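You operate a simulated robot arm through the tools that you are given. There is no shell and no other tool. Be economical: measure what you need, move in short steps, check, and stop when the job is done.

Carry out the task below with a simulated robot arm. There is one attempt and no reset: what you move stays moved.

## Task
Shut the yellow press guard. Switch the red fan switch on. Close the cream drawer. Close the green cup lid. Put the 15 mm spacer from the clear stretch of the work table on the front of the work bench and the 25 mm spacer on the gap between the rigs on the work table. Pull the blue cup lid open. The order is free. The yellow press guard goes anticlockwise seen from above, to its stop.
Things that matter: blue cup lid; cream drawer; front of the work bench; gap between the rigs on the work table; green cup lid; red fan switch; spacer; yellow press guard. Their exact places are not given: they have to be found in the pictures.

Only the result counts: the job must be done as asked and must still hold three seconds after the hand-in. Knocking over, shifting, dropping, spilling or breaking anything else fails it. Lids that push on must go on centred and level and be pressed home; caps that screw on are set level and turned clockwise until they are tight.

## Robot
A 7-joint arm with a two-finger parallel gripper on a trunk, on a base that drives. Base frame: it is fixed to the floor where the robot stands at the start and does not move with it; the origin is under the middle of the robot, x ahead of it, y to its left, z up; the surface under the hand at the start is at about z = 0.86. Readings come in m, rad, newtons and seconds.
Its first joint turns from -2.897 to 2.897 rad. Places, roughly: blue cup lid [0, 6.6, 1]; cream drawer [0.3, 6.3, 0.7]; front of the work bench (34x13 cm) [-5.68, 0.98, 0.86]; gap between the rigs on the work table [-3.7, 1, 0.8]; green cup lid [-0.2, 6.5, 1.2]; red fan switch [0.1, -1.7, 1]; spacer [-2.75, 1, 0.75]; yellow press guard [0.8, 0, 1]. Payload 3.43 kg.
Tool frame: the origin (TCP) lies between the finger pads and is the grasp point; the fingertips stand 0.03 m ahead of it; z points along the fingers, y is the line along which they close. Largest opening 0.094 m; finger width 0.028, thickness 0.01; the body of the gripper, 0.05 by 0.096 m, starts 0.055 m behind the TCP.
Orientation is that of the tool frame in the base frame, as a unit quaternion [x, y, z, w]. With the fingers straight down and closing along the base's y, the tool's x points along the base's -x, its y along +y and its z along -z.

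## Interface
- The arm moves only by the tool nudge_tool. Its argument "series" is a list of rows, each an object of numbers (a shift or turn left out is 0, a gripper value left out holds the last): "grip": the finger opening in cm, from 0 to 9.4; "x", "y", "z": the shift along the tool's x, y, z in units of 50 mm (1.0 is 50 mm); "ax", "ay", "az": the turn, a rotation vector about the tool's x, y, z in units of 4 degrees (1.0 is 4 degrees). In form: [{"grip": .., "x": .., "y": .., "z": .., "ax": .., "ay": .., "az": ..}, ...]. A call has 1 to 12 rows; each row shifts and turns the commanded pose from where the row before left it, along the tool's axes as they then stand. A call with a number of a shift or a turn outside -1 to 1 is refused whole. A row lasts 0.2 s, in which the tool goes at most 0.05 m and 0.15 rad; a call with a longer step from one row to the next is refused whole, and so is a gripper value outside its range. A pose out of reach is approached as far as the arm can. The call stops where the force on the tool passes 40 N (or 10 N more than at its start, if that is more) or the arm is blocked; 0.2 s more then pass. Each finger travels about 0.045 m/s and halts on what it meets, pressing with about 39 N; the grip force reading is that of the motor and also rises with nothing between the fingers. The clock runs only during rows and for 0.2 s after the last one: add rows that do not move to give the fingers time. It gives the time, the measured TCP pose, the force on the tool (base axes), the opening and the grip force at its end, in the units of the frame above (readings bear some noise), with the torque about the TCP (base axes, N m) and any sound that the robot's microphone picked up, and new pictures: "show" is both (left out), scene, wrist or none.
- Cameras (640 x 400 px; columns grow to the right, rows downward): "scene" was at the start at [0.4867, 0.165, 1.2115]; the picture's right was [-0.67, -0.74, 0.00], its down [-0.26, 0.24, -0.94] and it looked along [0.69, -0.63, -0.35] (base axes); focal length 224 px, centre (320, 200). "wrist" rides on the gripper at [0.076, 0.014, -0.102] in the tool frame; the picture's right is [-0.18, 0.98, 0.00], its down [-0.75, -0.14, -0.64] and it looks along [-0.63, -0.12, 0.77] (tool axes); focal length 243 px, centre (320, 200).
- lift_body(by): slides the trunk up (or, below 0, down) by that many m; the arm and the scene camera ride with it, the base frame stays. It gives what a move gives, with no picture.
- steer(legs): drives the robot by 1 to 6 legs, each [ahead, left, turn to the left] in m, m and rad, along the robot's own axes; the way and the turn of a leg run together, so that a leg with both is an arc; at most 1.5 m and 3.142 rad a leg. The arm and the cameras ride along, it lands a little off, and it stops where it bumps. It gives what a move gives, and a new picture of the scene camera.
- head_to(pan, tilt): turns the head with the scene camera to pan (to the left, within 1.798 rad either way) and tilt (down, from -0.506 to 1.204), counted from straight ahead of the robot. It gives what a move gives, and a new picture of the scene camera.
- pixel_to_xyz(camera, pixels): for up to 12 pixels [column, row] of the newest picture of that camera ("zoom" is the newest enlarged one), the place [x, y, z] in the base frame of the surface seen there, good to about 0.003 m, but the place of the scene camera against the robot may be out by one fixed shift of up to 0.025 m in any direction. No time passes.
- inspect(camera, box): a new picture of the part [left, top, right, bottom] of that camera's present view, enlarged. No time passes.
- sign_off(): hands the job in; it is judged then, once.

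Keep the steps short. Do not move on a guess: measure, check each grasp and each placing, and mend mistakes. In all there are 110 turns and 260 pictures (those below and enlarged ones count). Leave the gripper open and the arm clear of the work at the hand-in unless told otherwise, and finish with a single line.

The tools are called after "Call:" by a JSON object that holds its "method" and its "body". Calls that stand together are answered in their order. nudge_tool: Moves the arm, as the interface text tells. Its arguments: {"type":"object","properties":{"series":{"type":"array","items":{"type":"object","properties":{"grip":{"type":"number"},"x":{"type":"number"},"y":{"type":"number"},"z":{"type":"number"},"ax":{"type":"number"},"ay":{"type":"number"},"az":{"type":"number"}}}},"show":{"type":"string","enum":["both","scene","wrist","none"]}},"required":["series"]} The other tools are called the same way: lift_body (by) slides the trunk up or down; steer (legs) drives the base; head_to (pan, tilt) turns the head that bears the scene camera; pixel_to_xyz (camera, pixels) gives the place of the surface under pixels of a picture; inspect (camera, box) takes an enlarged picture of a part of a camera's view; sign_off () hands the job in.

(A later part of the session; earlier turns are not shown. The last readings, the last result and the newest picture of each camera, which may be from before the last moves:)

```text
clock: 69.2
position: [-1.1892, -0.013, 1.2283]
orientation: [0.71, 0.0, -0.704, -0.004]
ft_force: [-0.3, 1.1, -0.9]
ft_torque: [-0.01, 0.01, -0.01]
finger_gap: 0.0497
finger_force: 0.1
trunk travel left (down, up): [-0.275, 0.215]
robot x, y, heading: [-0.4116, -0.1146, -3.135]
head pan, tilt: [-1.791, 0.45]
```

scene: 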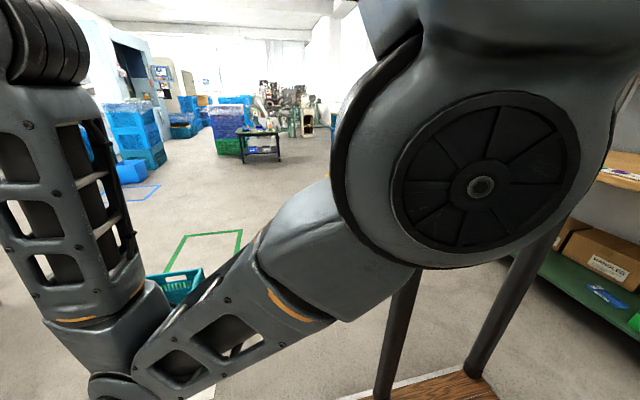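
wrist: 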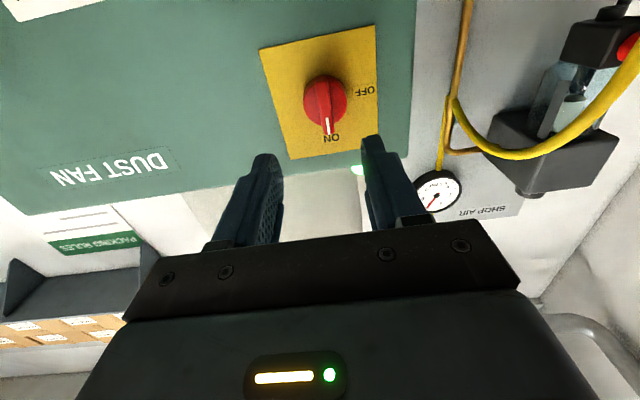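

I'll measure the basket edges and then turn to face +y.

Call:
{"method": "pixel_to_xyz", "body": {"camera": "scene", "pixels": [[204, 270], [190, 290], [150, 275], [200, 390], [240, 233], [165, 270], [250, 160]]}}

Call:
{"method": "steer", "body": {"legs": [[0, 0, -1.57]]}}

Call:
{"method": "head_to", "body": {"pan": 0.5, "tilt": 0.5}}

```text
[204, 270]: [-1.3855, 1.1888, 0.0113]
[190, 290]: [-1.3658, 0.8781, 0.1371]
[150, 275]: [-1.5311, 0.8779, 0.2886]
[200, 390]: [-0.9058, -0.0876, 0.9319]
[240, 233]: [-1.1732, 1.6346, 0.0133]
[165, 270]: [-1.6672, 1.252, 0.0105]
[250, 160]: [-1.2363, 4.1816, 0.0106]
```

```text
clock: 73.3
position: [-0.3179, 0.667, 1.2281]
orientation: [0.505, -0.5, -0.497, -0.498]
ft_force: [0.5, 0.3, 0.4]
ft_torque: [0.01, -0.01, 0.03]
finger_gap: 0.0499
finger_force: 0.1
trunk travel left (down, up): [-0.275, 0.215]
robot x, y, heading: [-0.4097, -0.1129, 1.584]
head pan, tilt: [-1.791, 0.45]
```

scene: 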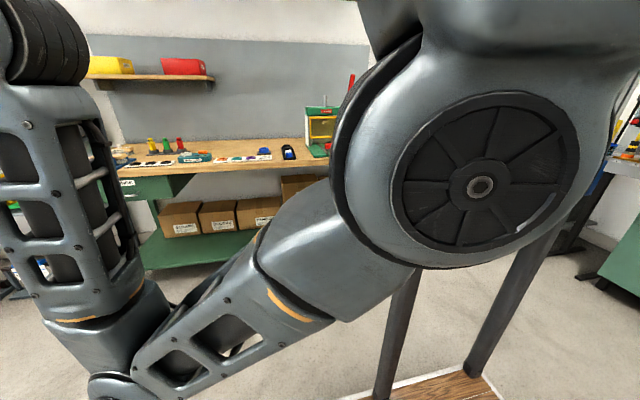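

```text
clock: 75.5
position: [-0.3179, 0.6667, 1.2275]
orientation: [0.505, -0.5, -0.497, -0.498]
ft_force: [-0.3, 0.3, -0.4]
ft_torque: [0.0, -0.01, 0.0]
finger_gap: 0.0501
finger_force: 0.1
trunk travel left (down, up): [-0.275, 0.215]
robot x, y, heading: [-0.4087, -0.1155, 1.586]
head pan, tilt: [0.499, 0.499]
```

scene: 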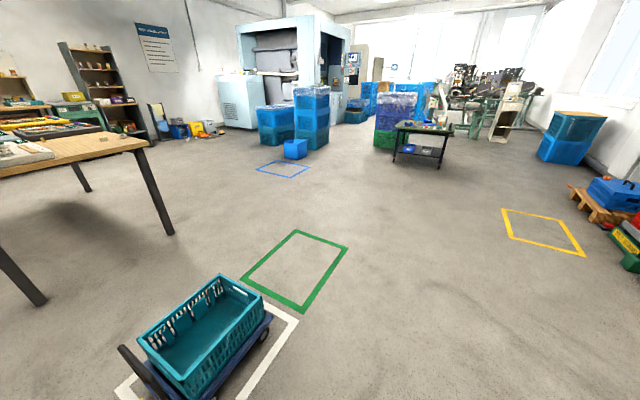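

The floor is clear. I'll drive around the basket to the +y side of the table and face it at the spacers.

Call:
{"method": "steer", "body": {"legs": [[1.2, 0, 0], [1.0, 0, 0], [0, 0, 1.556], [1.2, 0, 0], [1.13, 0, 0], [0, 0, 1.57]]}}

Call:
{"method": "nudge_tool", "body": {"series": [{"ay": 1, "grip": 9.4}, {"ay": 1}, {"ay": 1}, {"ay": 1}, {"ay": 1}, {"ay": 1}, {"ay": 1}, {"ay": 1}, {"ay": 1}, {"ay": 1}, {"ay": 1}, {"ay": 1}], "show": "none"}}

Call:
{"method": "nudge_tool", "body": {"series": [{"ay": 1}, {"ay": 1}, {"ay": 1}, {"ay": 1}, {"ay": 1}, {"ay": 1}, {"ay": 1}, {"ay": 1}, {"ay": 1}, {"ay": 1}, {"ay": 0.5}, {}], "show": "wrist"}}

Call:
{"method": "head_to", "body": {"pan": 0.0, "tilt": 0.6}}

```text
clock: 105.0
position: [-2.8697, 1.3191, 1.2283]
orientation: [0.508, 0.498, -0.505, 0.489]
ft_force: [-0.2, 0.5, 0.3]
ft_torque: [0.01, 0.01, 0.01]
finger_gap: 0.0499
finger_force: 0.1
trunk travel left (down, up): [-0.275, 0.215]
robot x, y, heading: [-2.7488, 2.0994, -1.587]
head pan, tilt: [0.499, 0.499]
```

scene: 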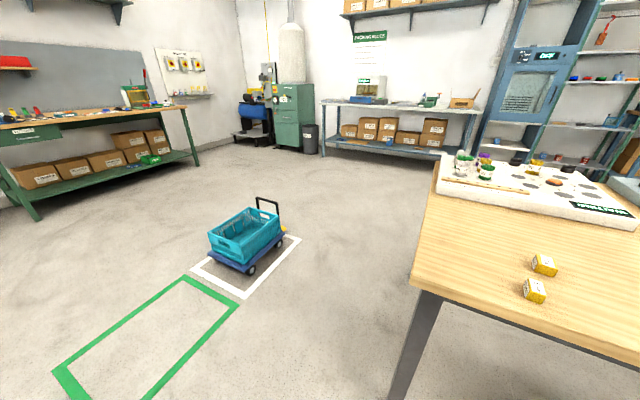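

```text
clock: 107.6
position: [-2.8681, 1.3189, 1.2282]
orientation: [0.669, 0.654, -0.255, 0.244]
ft_force: [-0.4, 0.6, -0.2]
ft_torque: [0.01, 0.05, 0.01]
finger_gap: 0.0939
finger_force: 0.1
trunk travel left (down, up): [-0.275, 0.215]
robot x, y, heading: [-2.7528, 2.0968, -1.583]
head pan, tilt: [0.499, 0.499]
```

```text
clock: 110.2
position: [-2.8689, 1.3197, 1.2281]
orientation: [0.717, 0.697, 0.001, -0.006]
ft_force: [-0.5, 0.1, -0.6]
ft_torque: [0.0, 0.01, -0.03]
finger_gap: 0.0941
finger_force: 0.1
trunk travel left (down, up): [-0.275, 0.215]
robot x, y, heading: [-2.7536, 2.0975, -1.587]
head pan, tilt: [0.499, 0.499]
```

wrist: 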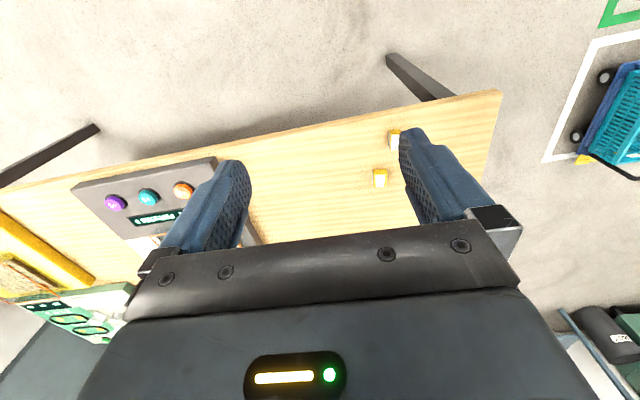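

```text
clock: 111.2
position: [-2.8685, 1.3184, 1.2289]
orientation: [0.717, 0.697, 0.002, -0.005]
ft_force: [-0.1, 0.0, -0.1]
ft_torque: [0.0, -0.03, 0.01]
finger_gap: 0.0941
finger_force: 0.1
trunk travel left (down, up): [-0.275, 0.215]
robot x, y, heading: [-2.755, 2.0938, -1.586]
head pan, tilt: [0.0, 0.6]
```

scene: 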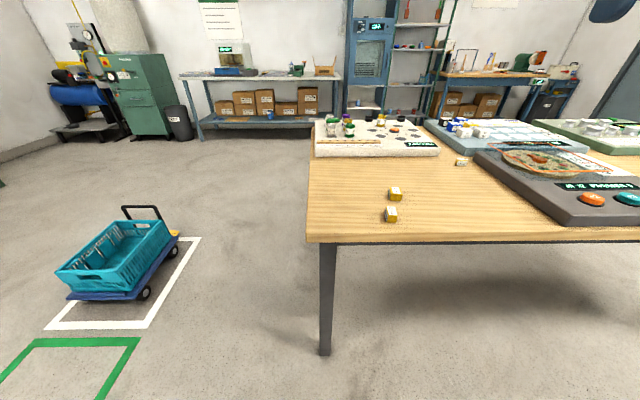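

I see blocks at (394,194), (390,213) and a third at (461,161). I'll inspect their labels.

Call:
{"method": "inspect", "body": {"camera": "scene", "box": [370, 180, 420, 230]}}

Call:
{"method": "inspect", "body": {"camera": "scene", "box": [400, 110, 580, 210]}}

Call:
{"method": "inspect", "body": {"camera": "wrist", "box": [350, 110, 430, 210]}}

Call:
{"method": "pixel_to_xyz", "body": {"camera": "scene", "pixels": [[395, 191], [391, 211], [461, 161], [310, 240], [480, 155], [550, 215], [435, 155], [425, 122]]}}

Call:
{"method": "pixel_to_xyz", "body": {"camera": "wrist", "pixels": [[380, 178], [395, 138], [500, 92], [330, 200]]}}

```text
8.00 times, centred on (395, 205) of scene
```

zoom: 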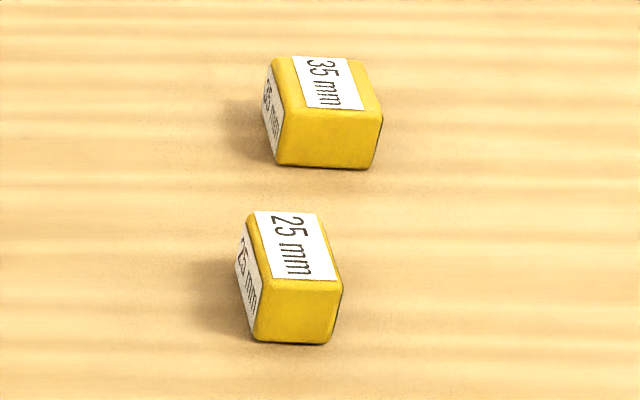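

```text
3.56 times, centred on (490, 160) of scene
```

zoom: 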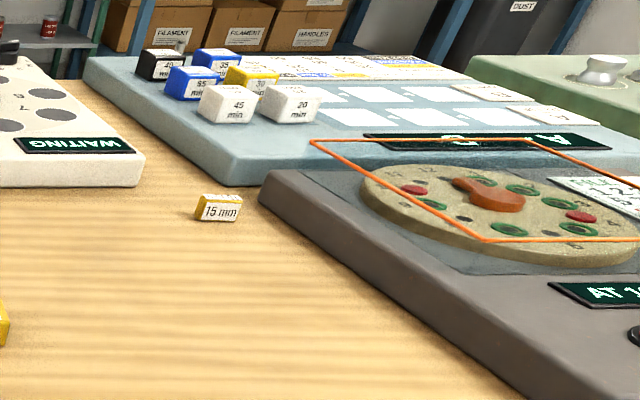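

```text
4.00 times, centred on (390, 160) of wrist
```

zoom: 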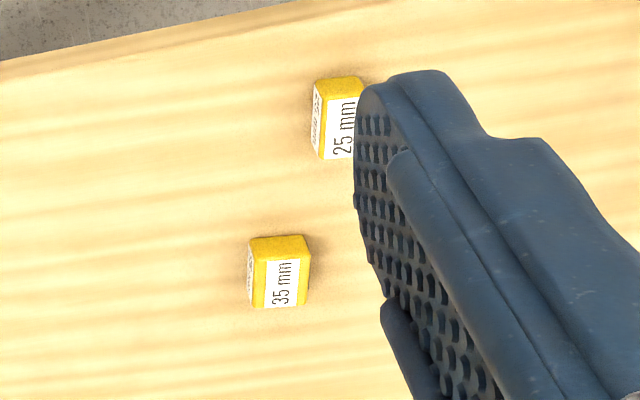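

```text
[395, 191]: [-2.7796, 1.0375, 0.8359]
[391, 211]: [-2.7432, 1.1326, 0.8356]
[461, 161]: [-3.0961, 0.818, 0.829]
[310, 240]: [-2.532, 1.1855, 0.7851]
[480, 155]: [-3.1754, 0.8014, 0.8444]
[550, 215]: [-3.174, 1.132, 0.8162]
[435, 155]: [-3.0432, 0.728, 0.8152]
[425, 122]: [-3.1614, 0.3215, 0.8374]
```

```text
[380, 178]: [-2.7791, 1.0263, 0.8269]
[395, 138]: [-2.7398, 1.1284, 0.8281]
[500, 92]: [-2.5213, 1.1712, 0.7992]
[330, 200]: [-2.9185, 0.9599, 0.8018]
```

The 25 mm block is at (-2.740, 1.128), the 15 mm at about (-3.10, 0.81) and the 35 mm at (-2.779, 1.026). I'll start with the 25 mm: drive in 0.25 m and position above it.

Call:
{"method": "steer", "body": {"legs": [[0.25, 0, 0.016]]}}

Call:
{"method": "nudge_tool", "body": {"series": [{"y": 0.9, "x": 0.3}, {"y": 0.9, "x": 0.3}, {"z": 0.9}, {"z": 0.9}, {"z": 0.9}, {"z": 0.9}]}}

```text
clock: 113.0
position: [-2.8567, 1.0683, 1.2278]
orientation: [0.71, 0.704, 0.002, -0.006]
ft_force: [0.8, -0.4, -0.6]
ft_torque: [0.0, 0.02, 0.02]
finger_gap: 0.094
finger_force: 0.0
trunk travel left (down, up): [-0.275, 0.215]
robot x, y, heading: [-2.7553, 1.8462, -1.569]
head pan, tilt: [0.0, 0.6]
```

scene: 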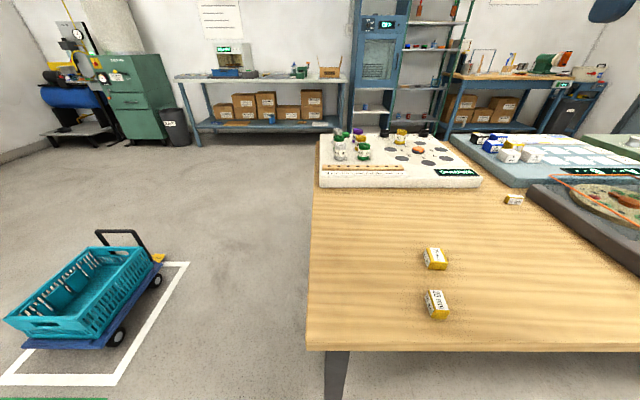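

```text
clock: 114.4
position: [-2.768, 1.0984, 1.0477]
orientation: [0.71, 0.704, 0.001, -0.006]
ft_force: [1.0, 0.7, -0.8]
ft_torque: [-0.02, 0.0, -0.02]
finger_gap: 0.0941
finger_force: 0.1
trunk travel left (down, up): [-0.275, 0.215]
robot x, y, heading: [-2.7555, 1.8482, -1.568]
head pan, tilt: [0.0, 0.6]
```

scene: 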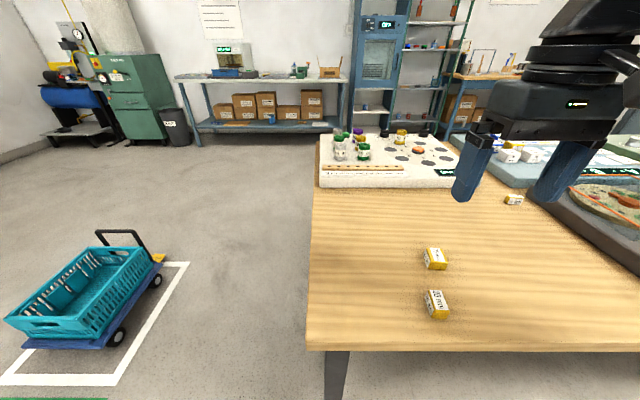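
wrist: 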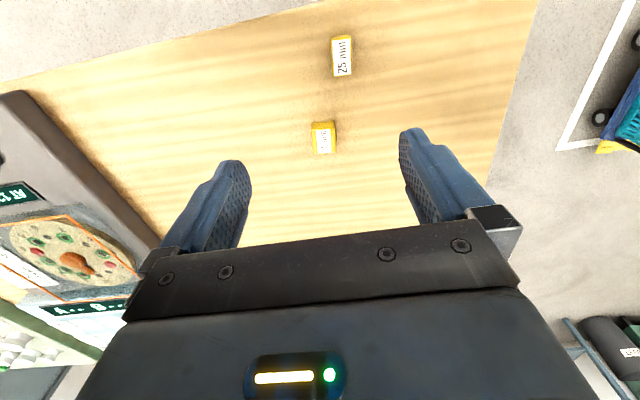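

Call:
{"method": "inspect", "body": {"camera": "wrist", "box": [290, 20, 390, 170]}}

Call:
{"method": "pixel_to_xyz", "body": {"camera": "wrist", "pixels": [[342, 55], [334, 40], [350, 36], [335, 74], [352, 72], [323, 137], [313, 126], [334, 123], [315, 152], [335, 150], [420, 80]]}}

```text
2.67 times, centred on (340, 95) of wrist
```

zoom: 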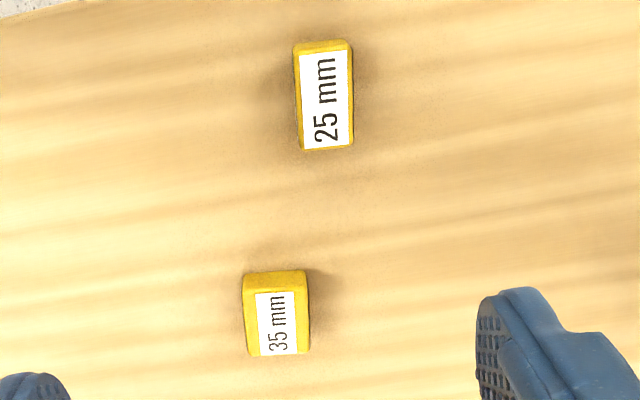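

```text
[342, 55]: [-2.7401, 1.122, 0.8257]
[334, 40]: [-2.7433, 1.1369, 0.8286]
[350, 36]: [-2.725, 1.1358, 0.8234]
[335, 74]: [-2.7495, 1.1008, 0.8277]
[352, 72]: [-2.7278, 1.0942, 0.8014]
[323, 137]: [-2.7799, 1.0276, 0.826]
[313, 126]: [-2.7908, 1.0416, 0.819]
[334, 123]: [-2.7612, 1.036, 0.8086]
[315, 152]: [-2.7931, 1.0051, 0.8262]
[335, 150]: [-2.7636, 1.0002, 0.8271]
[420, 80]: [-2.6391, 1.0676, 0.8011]
```

Call:
{"method": "pixel_to_xyz", "body": {"camera": "zoom", "pixels": [[302, 55], [307, 145], [347, 55], [350, 142], [325, 98], [260, 295], [265, 352], [293, 292], [297, 350]]}}

```text
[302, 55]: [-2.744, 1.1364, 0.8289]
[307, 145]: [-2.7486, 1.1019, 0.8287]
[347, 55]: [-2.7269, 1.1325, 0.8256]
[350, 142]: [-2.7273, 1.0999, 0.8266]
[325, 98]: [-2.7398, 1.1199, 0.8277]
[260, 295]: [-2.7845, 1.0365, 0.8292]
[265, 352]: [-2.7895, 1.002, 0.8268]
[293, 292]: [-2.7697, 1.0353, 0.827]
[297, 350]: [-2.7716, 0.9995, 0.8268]
```

I'll go above (-2.737, 1.119), turn +6°, descend to just above the table and look before closing.

Call:
{"method": "nudge_tool", "body": {"series": [{"y": 0.62, "x": 0.42, "az": 0.75, "grip": 6}, {"az": 0.75}, {"z": 0.9}, {"z": 0.9}, {"z": 0.9}, {"z": 0.8}, {}]}}

```text
clock: 116.0
position: [-2.7386, 1.1202, 0.8725]
orientation: [0.746, 0.666, 0.002, -0.006]
ft_force: [1.0, -0.4, 0.2]
ft_torque: [0.0, -0.03, -0.01]
finger_gap: 0.06
finger_force: 0.1
trunk travel left (down, up): [-0.275, 0.215]
robot x, y, heading: [-2.7534, 1.8476, -1.573]
head pan, tilt: [0.0, 0.6]
```

scene: 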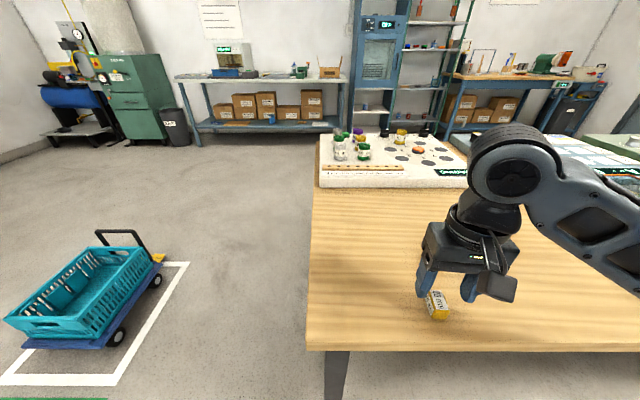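
wrist: 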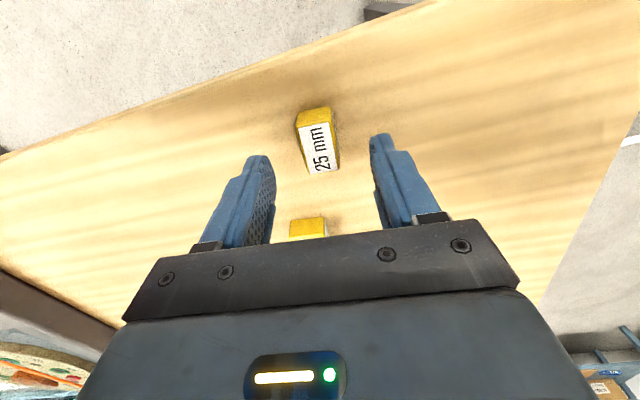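

The block's edges line up with the tool and it sits between the fingers. I'll descend to TCP z≈0.834 and close.

Call:
{"method": "nudge_tool", "body": {"series": [{"z": 0.5}, {"z": 0.26}, {}, {"grip": 0}, {}, {}, {}], "show": "wrist"}}

```text
clock: 117.6
position: [-2.7379, 1.1206, 0.8341]
orientation: [0.746, 0.666, 0.002, -0.006]
ft_force: [-0.5, -0.1, -0.2]
ft_torque: [0.0, -0.03, 0.02]
finger_gap: 0.0238
finger_force: 38.3
trunk travel left (down, up): [-0.275, 0.215]
robot x, y, heading: [-2.7531, 1.8452, -1.569]
head pan, tilt: [0.0, 0.6]
```

wrist: 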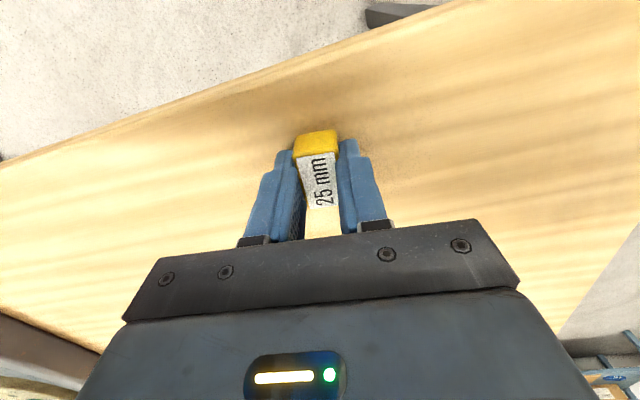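

The 25 mm block is gripped with a 24 mm gap. I'll lift and drive to the right toward the gap between the rigs.

Call:
{"method": "nudge_tool", "body": {"series": [{"z": -0.9}, {"z": -0.9}, {"z": -0.9}, {"z": -0.9}, {"z": -0.9}, {"z": -0.9}, {}], "show": "wrist"}}

Call:
{"method": "steer", "body": {"legs": [[0, -0.9, 0]]}}

Call:
{"method": "head_to", "body": {"pan": 0.2, "tilt": 0.8}}

```text
clock: 119.2
position: [-2.7351, 1.1172, 1.107]
orientation: [0.746, 0.666, 0.002, -0.006]
ft_force: [-0.2, 0.0, -1.4]
ft_torque: [0.03, 0.02, 0.01]
finger_gap: 0.024
finger_force: 38.4
trunk travel left (down, up): [-0.275, 0.215]
robot x, y, heading: [-2.7537, 1.8452, -1.567]
head pan, tilt: [0.0, 0.6]
```

wrist: 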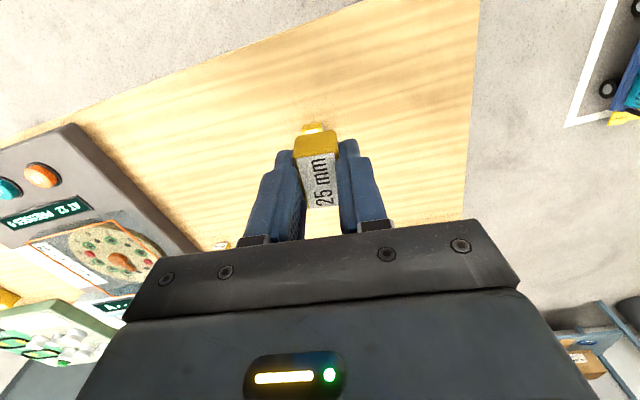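

```text
clock: 123.9
position: [-3.6317, 1.1144, 1.1062]
orientation: [0.746, 0.666, 0.001, -0.006]
ft_force: [-0.2, -0.6, -0.8]
ft_torque: [0.0, 0.01, -0.02]
finger_gap: 0.0239
finger_force: 39.2
trunk travel left (down, up): [-0.275, 0.215]
robot x, y, heading: [-3.655, 1.8419, -1.566]
head pan, tilt: [0.0, 0.6]
```

scene: 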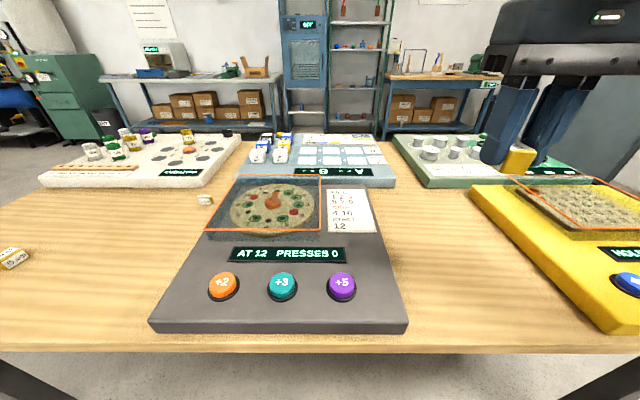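

```text
clock: 124.6
position: [-3.6301, 1.1139, 1.1063]
orientation: [0.746, 0.666, 0.001, -0.006]
ft_force: [-0.5, -0.3, -0.6]
ft_torque: [-0.05, 0.02, 0.01]
finger_gap: 0.0236
finger_force: 39.3
trunk travel left (down, up): [-0.275, 0.215]
robot x, y, heading: [-3.6538, 1.8484, -1.567]
head pan, tilt: [0.201, 0.799]
```

scene: 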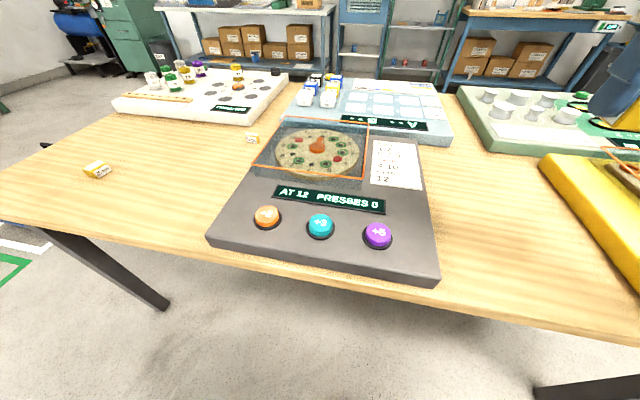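

The gap lies between the dark turntable rig and the yellow rig. I'll measure both edges.

Call:
{"method": "pixel_to_xyz", "body": {"camera": "scene", "pixels": [[418, 145], [430, 200], [440, 272], [541, 162], [585, 220], [633, 282], [500, 200], [520, 240], [455, 150], [545, 290]]}}

```text
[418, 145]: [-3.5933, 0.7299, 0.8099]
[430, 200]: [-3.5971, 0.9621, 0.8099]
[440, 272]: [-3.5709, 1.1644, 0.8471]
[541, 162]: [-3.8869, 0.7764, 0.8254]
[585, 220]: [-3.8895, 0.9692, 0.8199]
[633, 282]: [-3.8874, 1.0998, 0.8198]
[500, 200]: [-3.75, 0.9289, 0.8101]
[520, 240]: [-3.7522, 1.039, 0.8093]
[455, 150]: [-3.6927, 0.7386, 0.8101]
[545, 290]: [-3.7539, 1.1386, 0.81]
```

Gap centre is about (-3.745, 1.0). I'll move above it, lower part way and check.

Call:
{"method": "nudge_tool", "body": {"series": [{"x": -0.63, "y": -0.48}, {"x": -0.63, "y": -0.48}, {"x": -0.63, "y": -0.48}, {"x": -0.62, "y": -0.49}, {}, {"z": 0.9}, {"z": 0.9}, {"z": 0.9}, {"z": 0.9}, {}]}}

```text
clock: 126.8
position: [-3.742, 1.0035, 0.9237]
orientation: [0.746, 0.666, 0.002, -0.006]
ft_force: [0.1, 0.6, -0.1]
ft_torque: [-0.02, -0.02, 0.0]
finger_gap: 0.0236
finger_force: 39.1
trunk travel left (down, up): [-0.275, 0.215]
robot x, y, heading: [-3.652, 1.8469, -1.564]
head pan, tilt: [0.201, 0.799]
```

scene: 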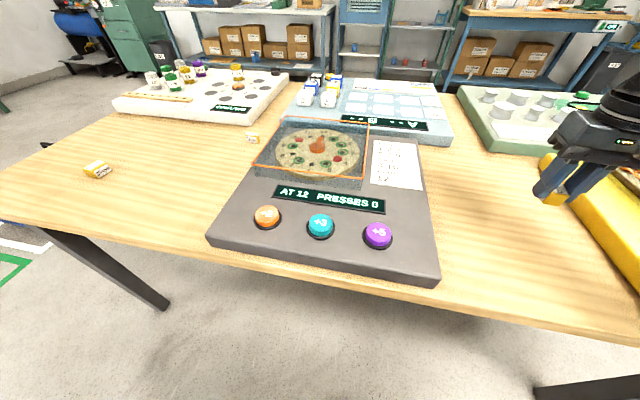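
wrist: 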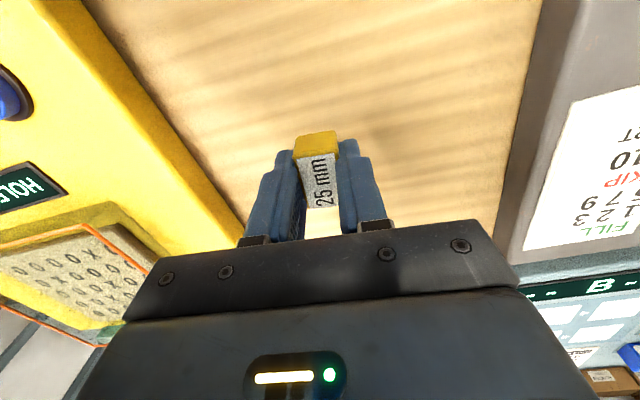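

It's clear of both rigs. I'll lower to the table and release.

Call:
{"method": "nudge_tool", "body": {"series": [{"z": 0.8}, {"z": 0.6}, {"z": 0.32}, {}, {"grip": 6}, {}, {}, {"z": -0.6}, {"z": -0.8}, {"z": -0.9}, {"z": -0.9}]}}

Call:
{"method": "pixel_to_xyz", "body": {"camera": "wrist", "pixels": [[320, 150]]}}

```text
clock: 129.2
position: [-3.7404, 1.0025, 1.0006]
orientation: [0.746, 0.666, 0.002, -0.007]
ft_force: [0.8, 0.3, -1.0]
ft_torque: [0.03, 0.02, 0.01]
finger_gap: 0.0601
finger_force: 0.0
trunk travel left (down, up): [-0.275, 0.215]
robot x, y, heading: [-3.6496, 1.8441, -1.57]
head pan, tilt: [0.201, 0.799]
```

scene: 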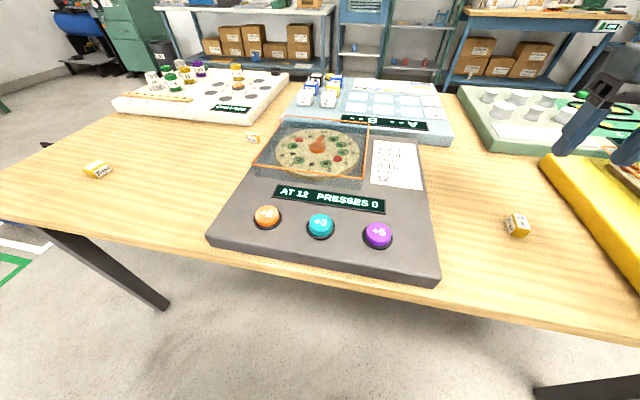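
wrist: 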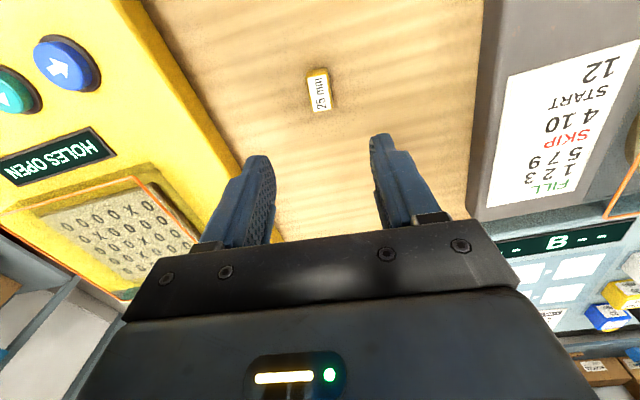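

```text
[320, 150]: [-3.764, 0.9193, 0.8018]
```

Placed. Next is the 15 mm spacer: raise, drive left 0.55 m and slightly in.

Call:
{"method": "nudge_tool", "body": {"series": [{"z": -0.9, "az": -0.75}, {"z": -0.9, "az": -0.75}, {}], "show": "none"}}

Call:
{"method": "steer", "body": {"legs": [[0, 0.6, 0], [0.1, 0, 0]]}}

Call:
{"method": "nudge_tool", "body": {"series": [{}], "show": "wrist"}}

```text
clock: 130.0
position: [-3.7416, 1.0032, 1.0908]
orientation: [0.709, 0.705, 0.002, -0.006]
ft_force: [0.1, 0.2, -0.5]
ft_torque: [0.0, 0.02, 0.02]
finger_gap: 0.06
finger_force: 0.0
trunk travel left (down, up): [-0.275, 0.215]
robot x, y, heading: [-3.6503, 1.8439, -1.569]
head pan, tilt: [0.201, 0.799]
```

```text
clock: 134.2
position: [-3.1379, 0.9045, 1.0906]
orientation: [0.708, 0.706, 0.001, -0.007]
ft_force: [1.2, -0.1, -0.3]
ft_torque: [0.01, -0.03, -0.01]
finger_gap: 0.0602
finger_force: 0.0
trunk travel left (down, up): [-0.275, 0.215]
robot x, y, heading: [-3.053, 1.7495, -1.566]
head pan, tilt: [0.201, 0.799]
```

scene: 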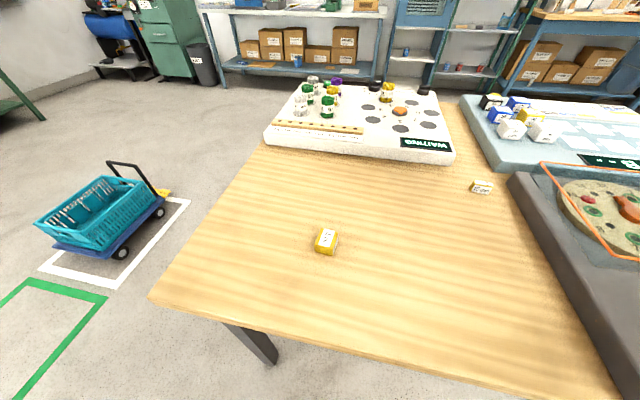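

```text
clock: 134.6
position: [-3.1372, 0.904, 1.0896]
orientation: [0.707, 0.707, 0.001, -0.007]
ft_force: [0.6, 0.1, 0.3]
ft_torque: [-0.01, 0.01, 0.0]
finger_gap: 0.0599
finger_force: 0.1
trunk travel left (down, up): [-0.275, 0.215]
robot x, y, heading: [-3.0503, 1.7495, -1.564]
head pan, tilt: [0.201, 0.799]
```

wrist: 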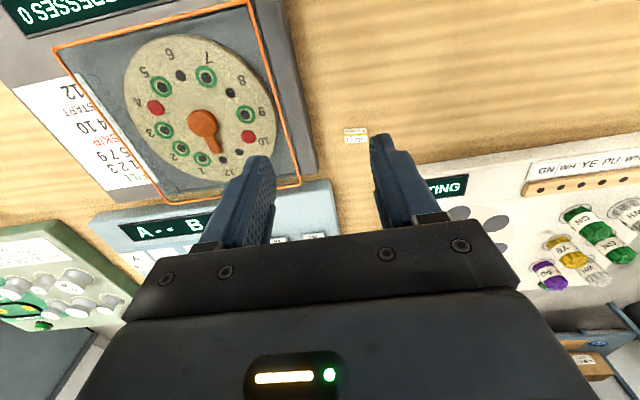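

Call:
{"method": "inspect", "body": {"camera": "wrist", "box": [325, 105, 389, 165]}}

Call:
{"method": "pixel_to_xyz", "body": {"camera": "wrist", "pixels": [[345, 131], [366, 129], [355, 134], [347, 142], [366, 140], [317, 165], [335, 185], [440, 165], [380, 100]]}}

```text
6.67 times, centred on (357, 135) of wrist
```

zoom: 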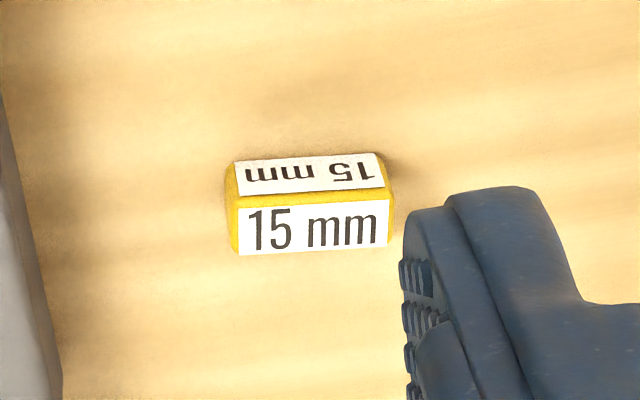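

```text
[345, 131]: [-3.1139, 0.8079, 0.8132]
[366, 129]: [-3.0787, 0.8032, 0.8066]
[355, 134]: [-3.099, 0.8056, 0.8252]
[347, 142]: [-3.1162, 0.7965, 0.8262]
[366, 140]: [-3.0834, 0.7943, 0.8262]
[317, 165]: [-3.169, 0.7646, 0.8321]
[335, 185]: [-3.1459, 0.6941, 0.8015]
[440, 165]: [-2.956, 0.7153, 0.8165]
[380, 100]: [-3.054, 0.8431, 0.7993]
```

The 15 mm block's centre is (-3.100, 0.798), with its long side along x and tilted about 4°. I'll position above it, grip across its ends, and check before the last drop.

Call:
{"method": "nudge_tool", "body": {"series": [{"x": -0.7, "y": 0.38}, {"x": -0.7, "y": 0.38}, {"x": -0.72, "az": 1}, {}, {"z": 0.9}, {"z": 0.9}, {"z": 0.9}, {"z": 0.9}, {"z": 0.6}, {}]}}

```text
clock: 136.8
position: [-3.1014, 0.8014, 0.8782]
orientation: [0.732, 0.682, 0.001, -0.006]
ft_force: [1.3, -0.2, -0.1]
ft_torque: [-0.01, -0.03, 0.01]
finger_gap: 0.06
finger_force: 0.0
trunk travel left (down, up): [-0.275, 0.215]
robot x, y, heading: [-3.0539, 1.7463, -1.564]
head pan, tilt: [0.201, 0.799]
```

scene: 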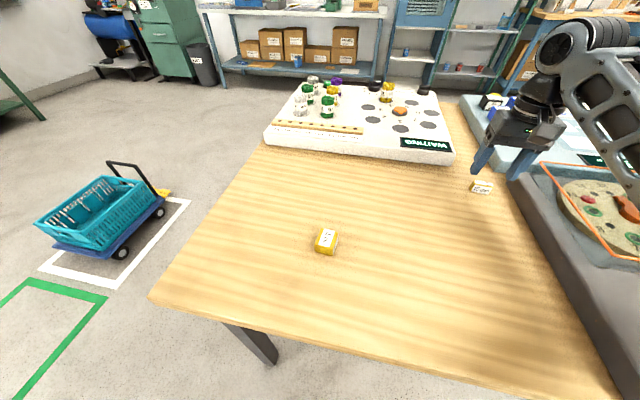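
wrist: 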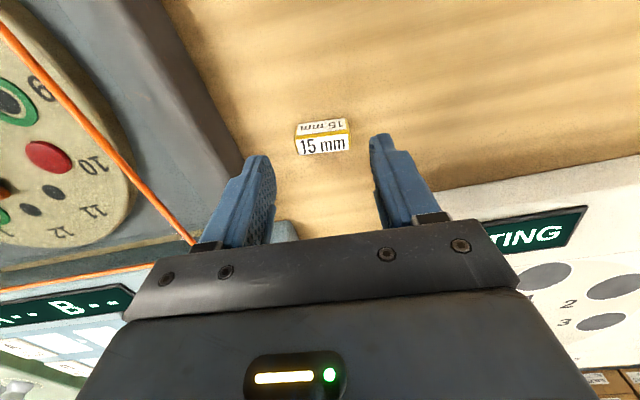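

Call:
{"method": "pixel_to_xyz", "body": {"camera": "wrist", "pixels": [[300, 138], [347, 133], [300, 151], [347, 146], [324, 143]]}}

```text
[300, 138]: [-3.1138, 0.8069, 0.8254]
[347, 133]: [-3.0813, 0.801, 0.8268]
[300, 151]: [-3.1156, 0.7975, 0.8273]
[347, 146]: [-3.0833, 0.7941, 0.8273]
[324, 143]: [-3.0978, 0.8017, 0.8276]
```

Call:
{"method": "nudge_tool", "body": {"series": [{"x": -0.04, "y": 0.05, "az": 0.7}, {"z": 0.5}, {"z": 0.38}, {}, {"grip": 0}, {}, {}], "show": "wrist"}}

```text
clock: 138.3
position: [-3.1005, 0.7993, 0.8358]
orientation: [0.748, 0.663, 0.002, -0.007]
ft_force: [1.3, 0.4, 0.5]
ft_torque: [0.0, 0.0, -0.02]
finger_gap: 0.0387
finger_force: 38.6
trunk travel left (down, up): [-0.275, 0.215]
robot x, y, heading: [-3.0514, 1.7461, -1.565]
head pan, tilt: [0.201, 0.799]
```

wrist: 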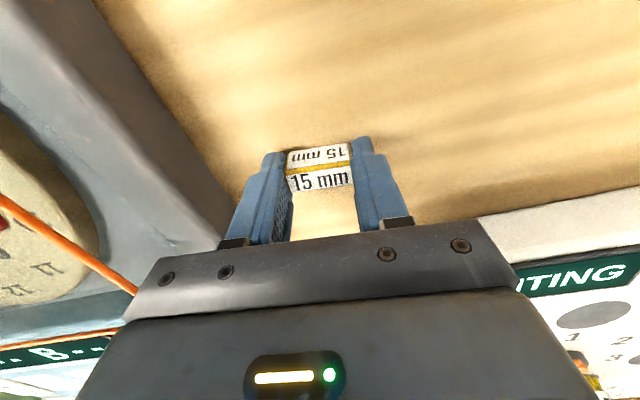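

The 15 mm block is gripped. I'll lift, retract, back off and drive around toward the work bench.

Call:
{"method": "nudge_tool", "body": {"series": [{"z": -0.6}, {"z": -0.9}, {"z": -0.9}, {"z": -0.9}, {"z": -0.9}, {"z": -0.9}, {"z": -0.7, "x": 0.6}, {"x": 0.9}, {"x": 0.9}, {"x": 0.9}, {"x": 0.9}], "show": "wrist"}}

Call:
{"method": "steer", "body": {"legs": [[-0.5, 0, 0], [0, 0, -1.57], [1.3, 0, 0]]}}

Call:
{"method": "head_to", "body": {"pan": 0.5, "tilt": 0.4}}

```text
clock: 140.8
position: [-3.0716, 1.006, 1.1259]
orientation: [0.749, 0.663, 0.002, -0.006]
ft_force: [0.0, -0.7, -0.5]
ft_torque: [-0.01, 0.02, -0.01]
finger_gap: 0.0385
finger_force: 39.1
trunk travel left (down, up): [-0.275, 0.215]
robot x, y, heading: [-3.0513, 1.7465, -1.564]
head pan, tilt: [0.201, 0.799]
```

wrist: 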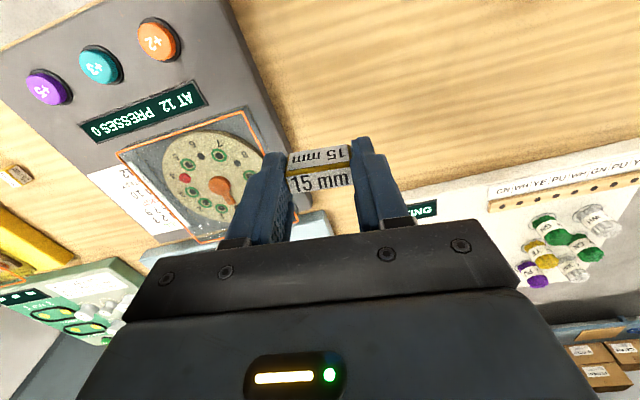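

```text
clock: 153.7
position: [-5.1113, 2.24, 1.1267]
orientation: [0.998, -0.057, 0.006, -0.003]
ft_force: [0.5, 0.1, 0.1]
ft_torque: [-0.01, -0.01, 0.0]
finger_gap: 0.0382
finger_force: 38.9
trunk travel left (down, up): [-0.275, 0.215]
robot x, y, heading: [-4.3713, 2.2241, -3.127]
head pan, tilt: [0.201, 0.799]
```

scene: 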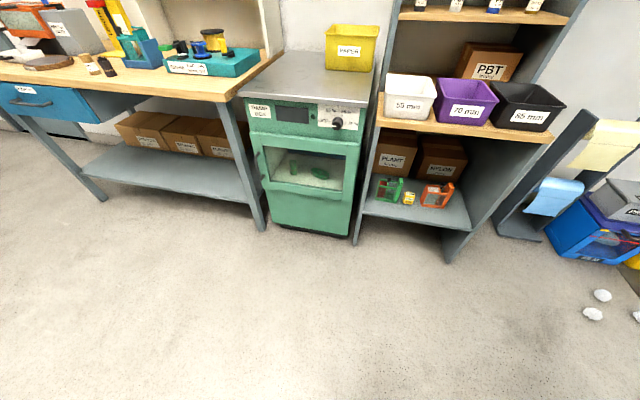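

```text
clock: 154.6
position: [-5.111, 2.2397, 1.1268]
orientation: [0.998, -0.057, 0.006, -0.004]
ft_force: [0.3, 0.1, 0.5]
ft_torque: [-0.01, -0.02, 0.01]
finger_gap: 0.0388
finger_force: 38.9
trunk travel left (down, up): [-0.275, 0.215]
robot x, y, heading: [-4.3712, 2.2256, -3.124]
head pan, tilt: [0.499, 0.4]
```

scene: 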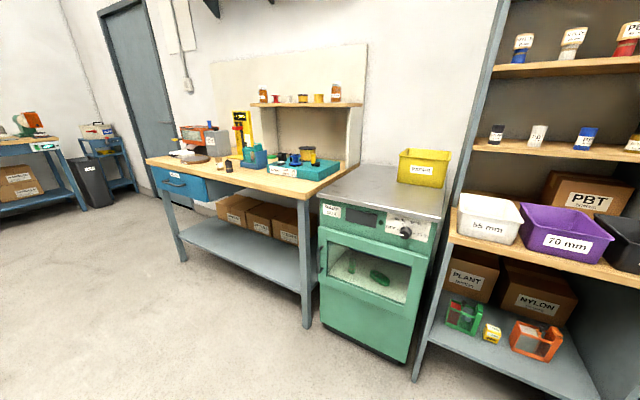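

Call:
{"method": "pixel_to_xyz", "body": {"camera": "scene", "pixels": [[300, 197], [150, 162], [345, 160], [225, 180], [260, 188], [190, 165], [230, 170], [270, 180], [320, 200], [440, 215]]}}

Call:
{"method": "inspect", "body": {"camera": "scene", "box": [140, 90, 370, 215]}}

```text
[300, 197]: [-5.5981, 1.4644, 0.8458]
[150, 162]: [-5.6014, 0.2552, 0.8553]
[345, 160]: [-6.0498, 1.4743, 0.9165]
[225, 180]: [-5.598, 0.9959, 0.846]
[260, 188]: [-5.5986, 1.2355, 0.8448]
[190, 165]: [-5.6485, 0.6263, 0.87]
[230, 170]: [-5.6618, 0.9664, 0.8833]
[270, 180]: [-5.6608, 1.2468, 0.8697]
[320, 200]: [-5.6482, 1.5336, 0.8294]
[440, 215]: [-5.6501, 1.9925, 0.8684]
```

```text
2.78 times, centred on (255, 152) of scene
```

zoom: 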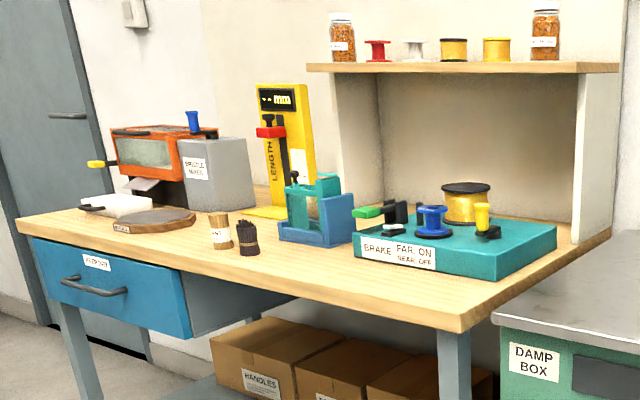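

The bench front edge is at x≈-5.60 with a black bundle near y≈0.97. I'll move left first, then forward, then left again, staying clear of the shelf and the table.

Call:
{"method": "steer", "body": {"legs": [[0, 0.5, 0], [0.4, 0, -0.015], [0, 0.65, 0]]}}

Call:
{"method": "head_to", "body": {"pan": 0.1, "tilt": 0.6}}

```text
clock: 162.8
position: [-5.4982, 1.0835, 1.1262]
orientation: [0.998, -0.06, 0.005, -0.003]
ft_force: [0.6, -0.5, -0.7]
ft_torque: [0.0, -0.05, 0.02]
finger_gap: 0.0385
finger_force: 39.6
trunk travel left (down, up): [-0.275, 0.215]
robot x, y, heading: [-4.7547, 1.066, -3.13]
head pan, tilt: [0.499, 0.4]
```

scene: 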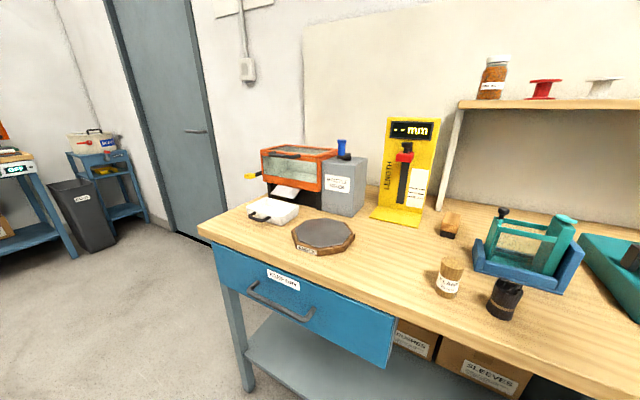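

```text
clock: 163.7
position: [-5.4985, 1.0845, 1.1265]
orientation: [0.998, -0.061, 0.006, -0.003]
ft_force: [0.1, -0.4, 0.4]
ft_torque: [-0.01, 0.03, -0.02]
finger_gap: 0.0384
finger_force: 39.0
trunk travel left (down, up): [-0.275, 0.215]
robot x, y, heading: [-4.7551, 1.0651, -3.129]
head pan, tilt: [0.099, 0.6]
```

scene: 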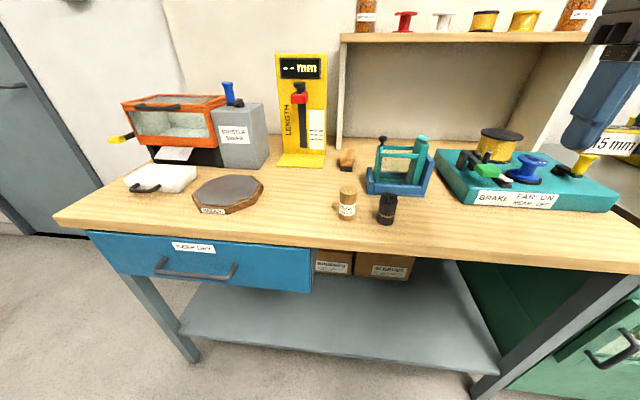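

Call:
{"method": "pixel_to_xyz", "body": {"camera": "scene", "pixels": [[347, 210], [386, 222], [440, 225], [440, 250], [475, 207], [520, 225], [400, 250], [420, 195], [600, 212], [300, 220], [415, 222], [620, 260]]}}

```text
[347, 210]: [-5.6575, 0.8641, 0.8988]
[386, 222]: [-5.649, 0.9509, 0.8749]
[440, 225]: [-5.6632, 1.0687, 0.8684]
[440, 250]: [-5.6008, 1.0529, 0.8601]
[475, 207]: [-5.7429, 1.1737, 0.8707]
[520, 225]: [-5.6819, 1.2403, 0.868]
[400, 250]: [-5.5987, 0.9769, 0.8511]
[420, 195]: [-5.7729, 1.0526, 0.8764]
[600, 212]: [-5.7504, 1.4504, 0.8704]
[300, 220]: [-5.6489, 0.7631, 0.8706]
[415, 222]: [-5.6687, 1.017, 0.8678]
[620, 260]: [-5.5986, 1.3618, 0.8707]
```

Free spot right of the bundle, about (-5.675, 1.075). I'll move over it and measure the surface with the wrist camera.

Call:
{"method": "nudge_tool", "body": {"series": [{"x": -0.9, "y": 0.15}, {"x": -0.9, "y": 0.15}, {"x": -0.9, "y": 0.16}, {"x": -0.79, "y": 0.16}, {}, {"z": 0.9}, {"z": 0.9}, {}]}}

Call:
{"method": "pixel_to_xyz", "body": {"camera": "wrist", "pixels": [[320, 120], [220, 150], [420, 150], [320, 60], [420, 60], [220, 100]]}}

```text
clock: 165.5
position: [-5.6753, 1.0751, 1.0336]
orientation: [0.998, -0.06, 0.004, -0.004]
ft_force: [0.4, 0.2, 0.9]
ft_torque: [-0.02, 0.0, 0.02]
finger_gap: 0.0385
finger_force: 39.3
trunk travel left (down, up): [-0.275, 0.215]
robot x, y, heading: [-4.7561, 1.0673, -3.132]
head pan, tilt: [0.099, 0.6]
```

scene: 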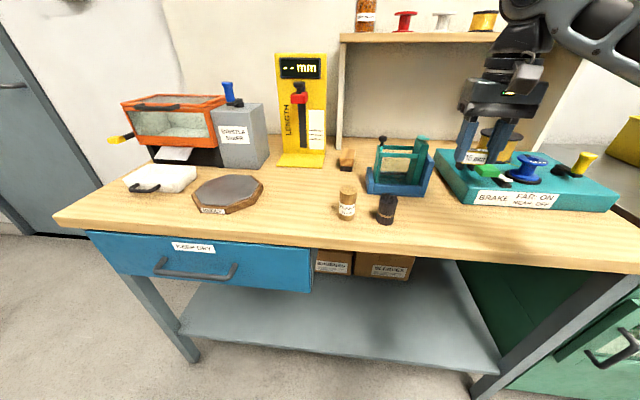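
wrist: 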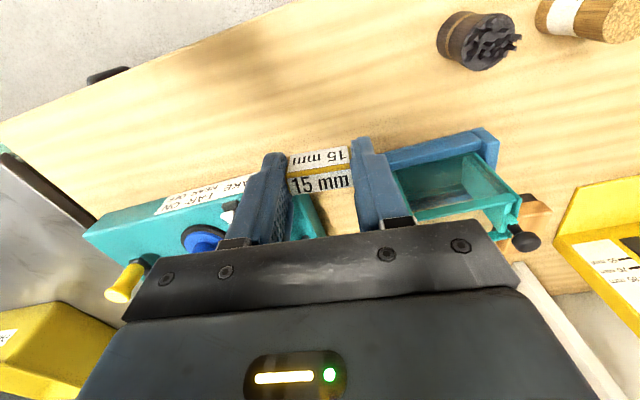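

```text
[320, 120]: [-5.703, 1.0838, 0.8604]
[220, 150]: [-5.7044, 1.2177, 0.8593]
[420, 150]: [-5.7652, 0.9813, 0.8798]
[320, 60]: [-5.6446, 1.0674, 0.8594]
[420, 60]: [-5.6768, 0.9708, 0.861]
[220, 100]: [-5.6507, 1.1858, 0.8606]
```

Surface at z=0.860, and the spot is clear. I'll lower to TCP 0.897, release and retreat.

Call:
{"method": "nudge_tool", "body": {"series": [{"z": 0.9}, {"z": 0.9}, {"z": 0.6}, {"z": 0.33}, {}, {"grip": 6}, {}, {}, {"z": -0.5}, {"z": -0.8}, {"z": -0.9}, {"z": -0.9}]}}

```text
clock: 168.1
position: [-5.6752, 1.074, 1.0522]
orientation: [0.998, -0.06, 0.005, -0.004]
ft_force: [-0.9, 0.4, 0.4]
ft_torque: [0.01, -0.01, 0.01]
finger_gap: 0.0599
finger_force: 0.0
trunk travel left (down, up): [-0.275, 0.215]
robot x, y, heading: [-4.7579, 1.0673, -3.132]
head pan, tilt: [0.099, 0.6]
```

scene: 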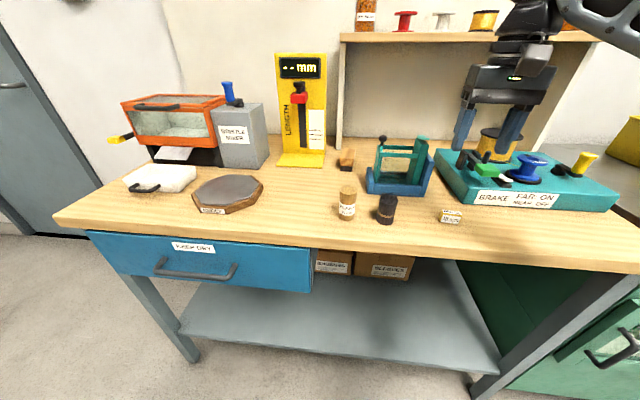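
wrist: 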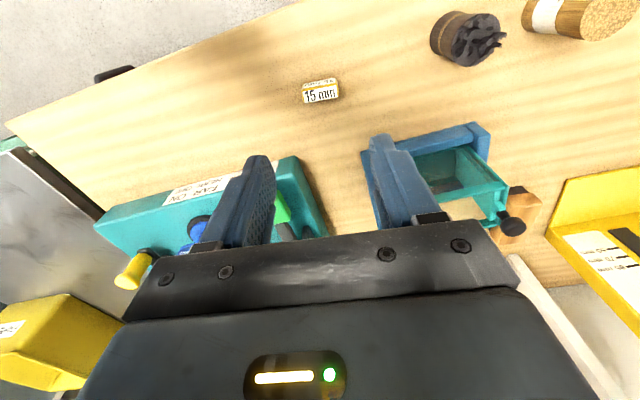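

The 15 mm spacer stands on the bench front. I'll raise and retract, then leave toward the area at (0, 6.6) and survey.

Call:
{"method": "nudge_tool", "body": {"series": [{"z": -0.8}, {"z": -0.8}, {"z": -0.8, "x": 0.4}, {"x": 0.9}, {"x": 0.9}, {"x": 0.9}, {"x": 0.9}, {"x": 0.5}], "show": "none"}}

Call:
{"method": "steer", "body": {"legs": [[0, 1.0, 0]]}}

```text
clock: 169.9
position: [-5.4516, 1.0471, 1.175]
orientation: [0.998, -0.061, 0.005, -0.004]
ft_force: [-0.3, 0.1, -0.1]
ft_torque: [-0.01, -0.05, 0.01]
finger_gap: 0.0597
finger_force: 0.1
trunk travel left (down, up): [-0.275, 0.215]
robot x, y, heading: [-4.7551, 1.0641, -3.13]
head pan, tilt: [0.099, 0.6]
```

```text
clock: 175.0
position: [-5.4399, 0.0569, 1.1752]
orientation: [0.998, -0.058, 0.005, -0.003]
ft_force: [0.0, -0.2, 0.4]
ft_torque: [0.01, 0.01, 0.02]
finger_gap: 0.0598
finger_force: 0.1
trunk travel left (down, up): [-0.275, 0.215]
robot x, y, heading: [-4.7448, 0.0767, -3.127]
head pan, tilt: [0.099, 0.6]
```

scene: 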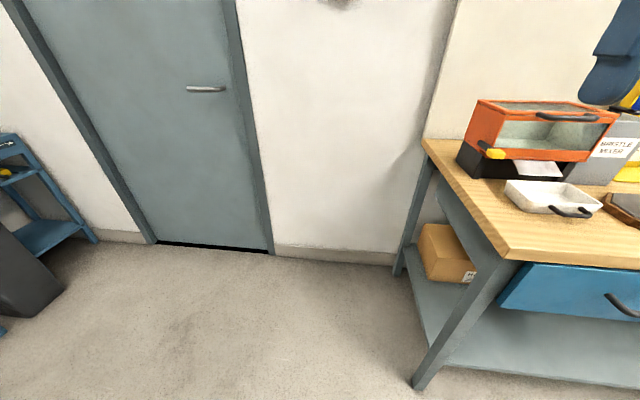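

I went the wrong way along y (harmlessly). I'll go right instead, then turn to look toward +y.

Call:
{"method": "steer", "body": {"legs": [[0, -1.45, 0], [0.0, -0.3, 0], [-0.4, -0.5, 0], [0, 0, -1.9]]}}

Call:
{"method": "head_to", "body": {"pan": 0.0, "tilt": 0.25}}

```text
clock: 191.6
position: [-4.1713, 2.9951, 1.1747]
orientation: [-0.533, 0.846, -0.005, -0.003]
ft_force: [-0.6, -0.6, 0.3]
ft_torque: [-0.02, 0.04, 0.0]
finger_gap: 0.0602
finger_force: 0.0
trunk travel left (down, up): [-0.275, 0.215]
robot x, y, heading: [-4.3801, 2.3322, 1.252]
head pan, tilt: [0.099, 0.6]
```

scene: 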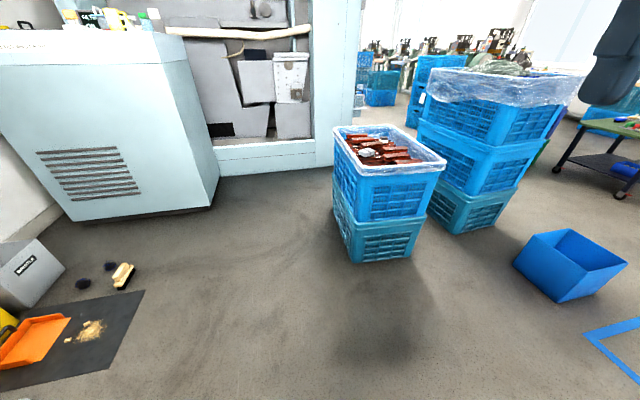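

```text
clock: 192.4
position: [-4.1729, 2.996, 1.175]
orientation: [-0.533, 0.846, -0.006, -0.003]
ft_force: [0.1, 0.0, 0.5]
ft_torque: [-0.01, 0.0, -0.02]
finger_gap: 0.0599
finger_force: 0.0
trunk travel left (down, up): [-0.275, 0.215]
robot x, y, heading: [-4.379, 2.3298, 1.252]
head pan, tilt: [0.0, 0.25]
```

scene: 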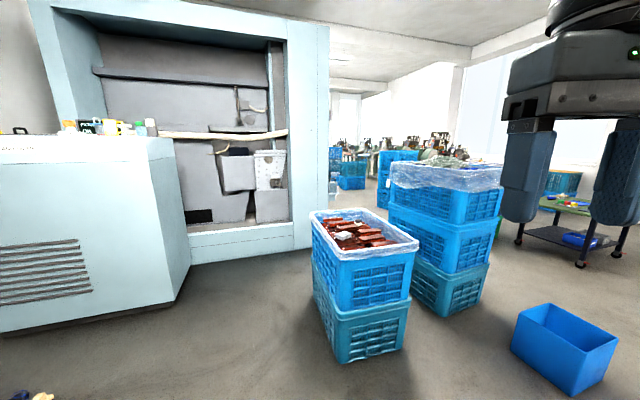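

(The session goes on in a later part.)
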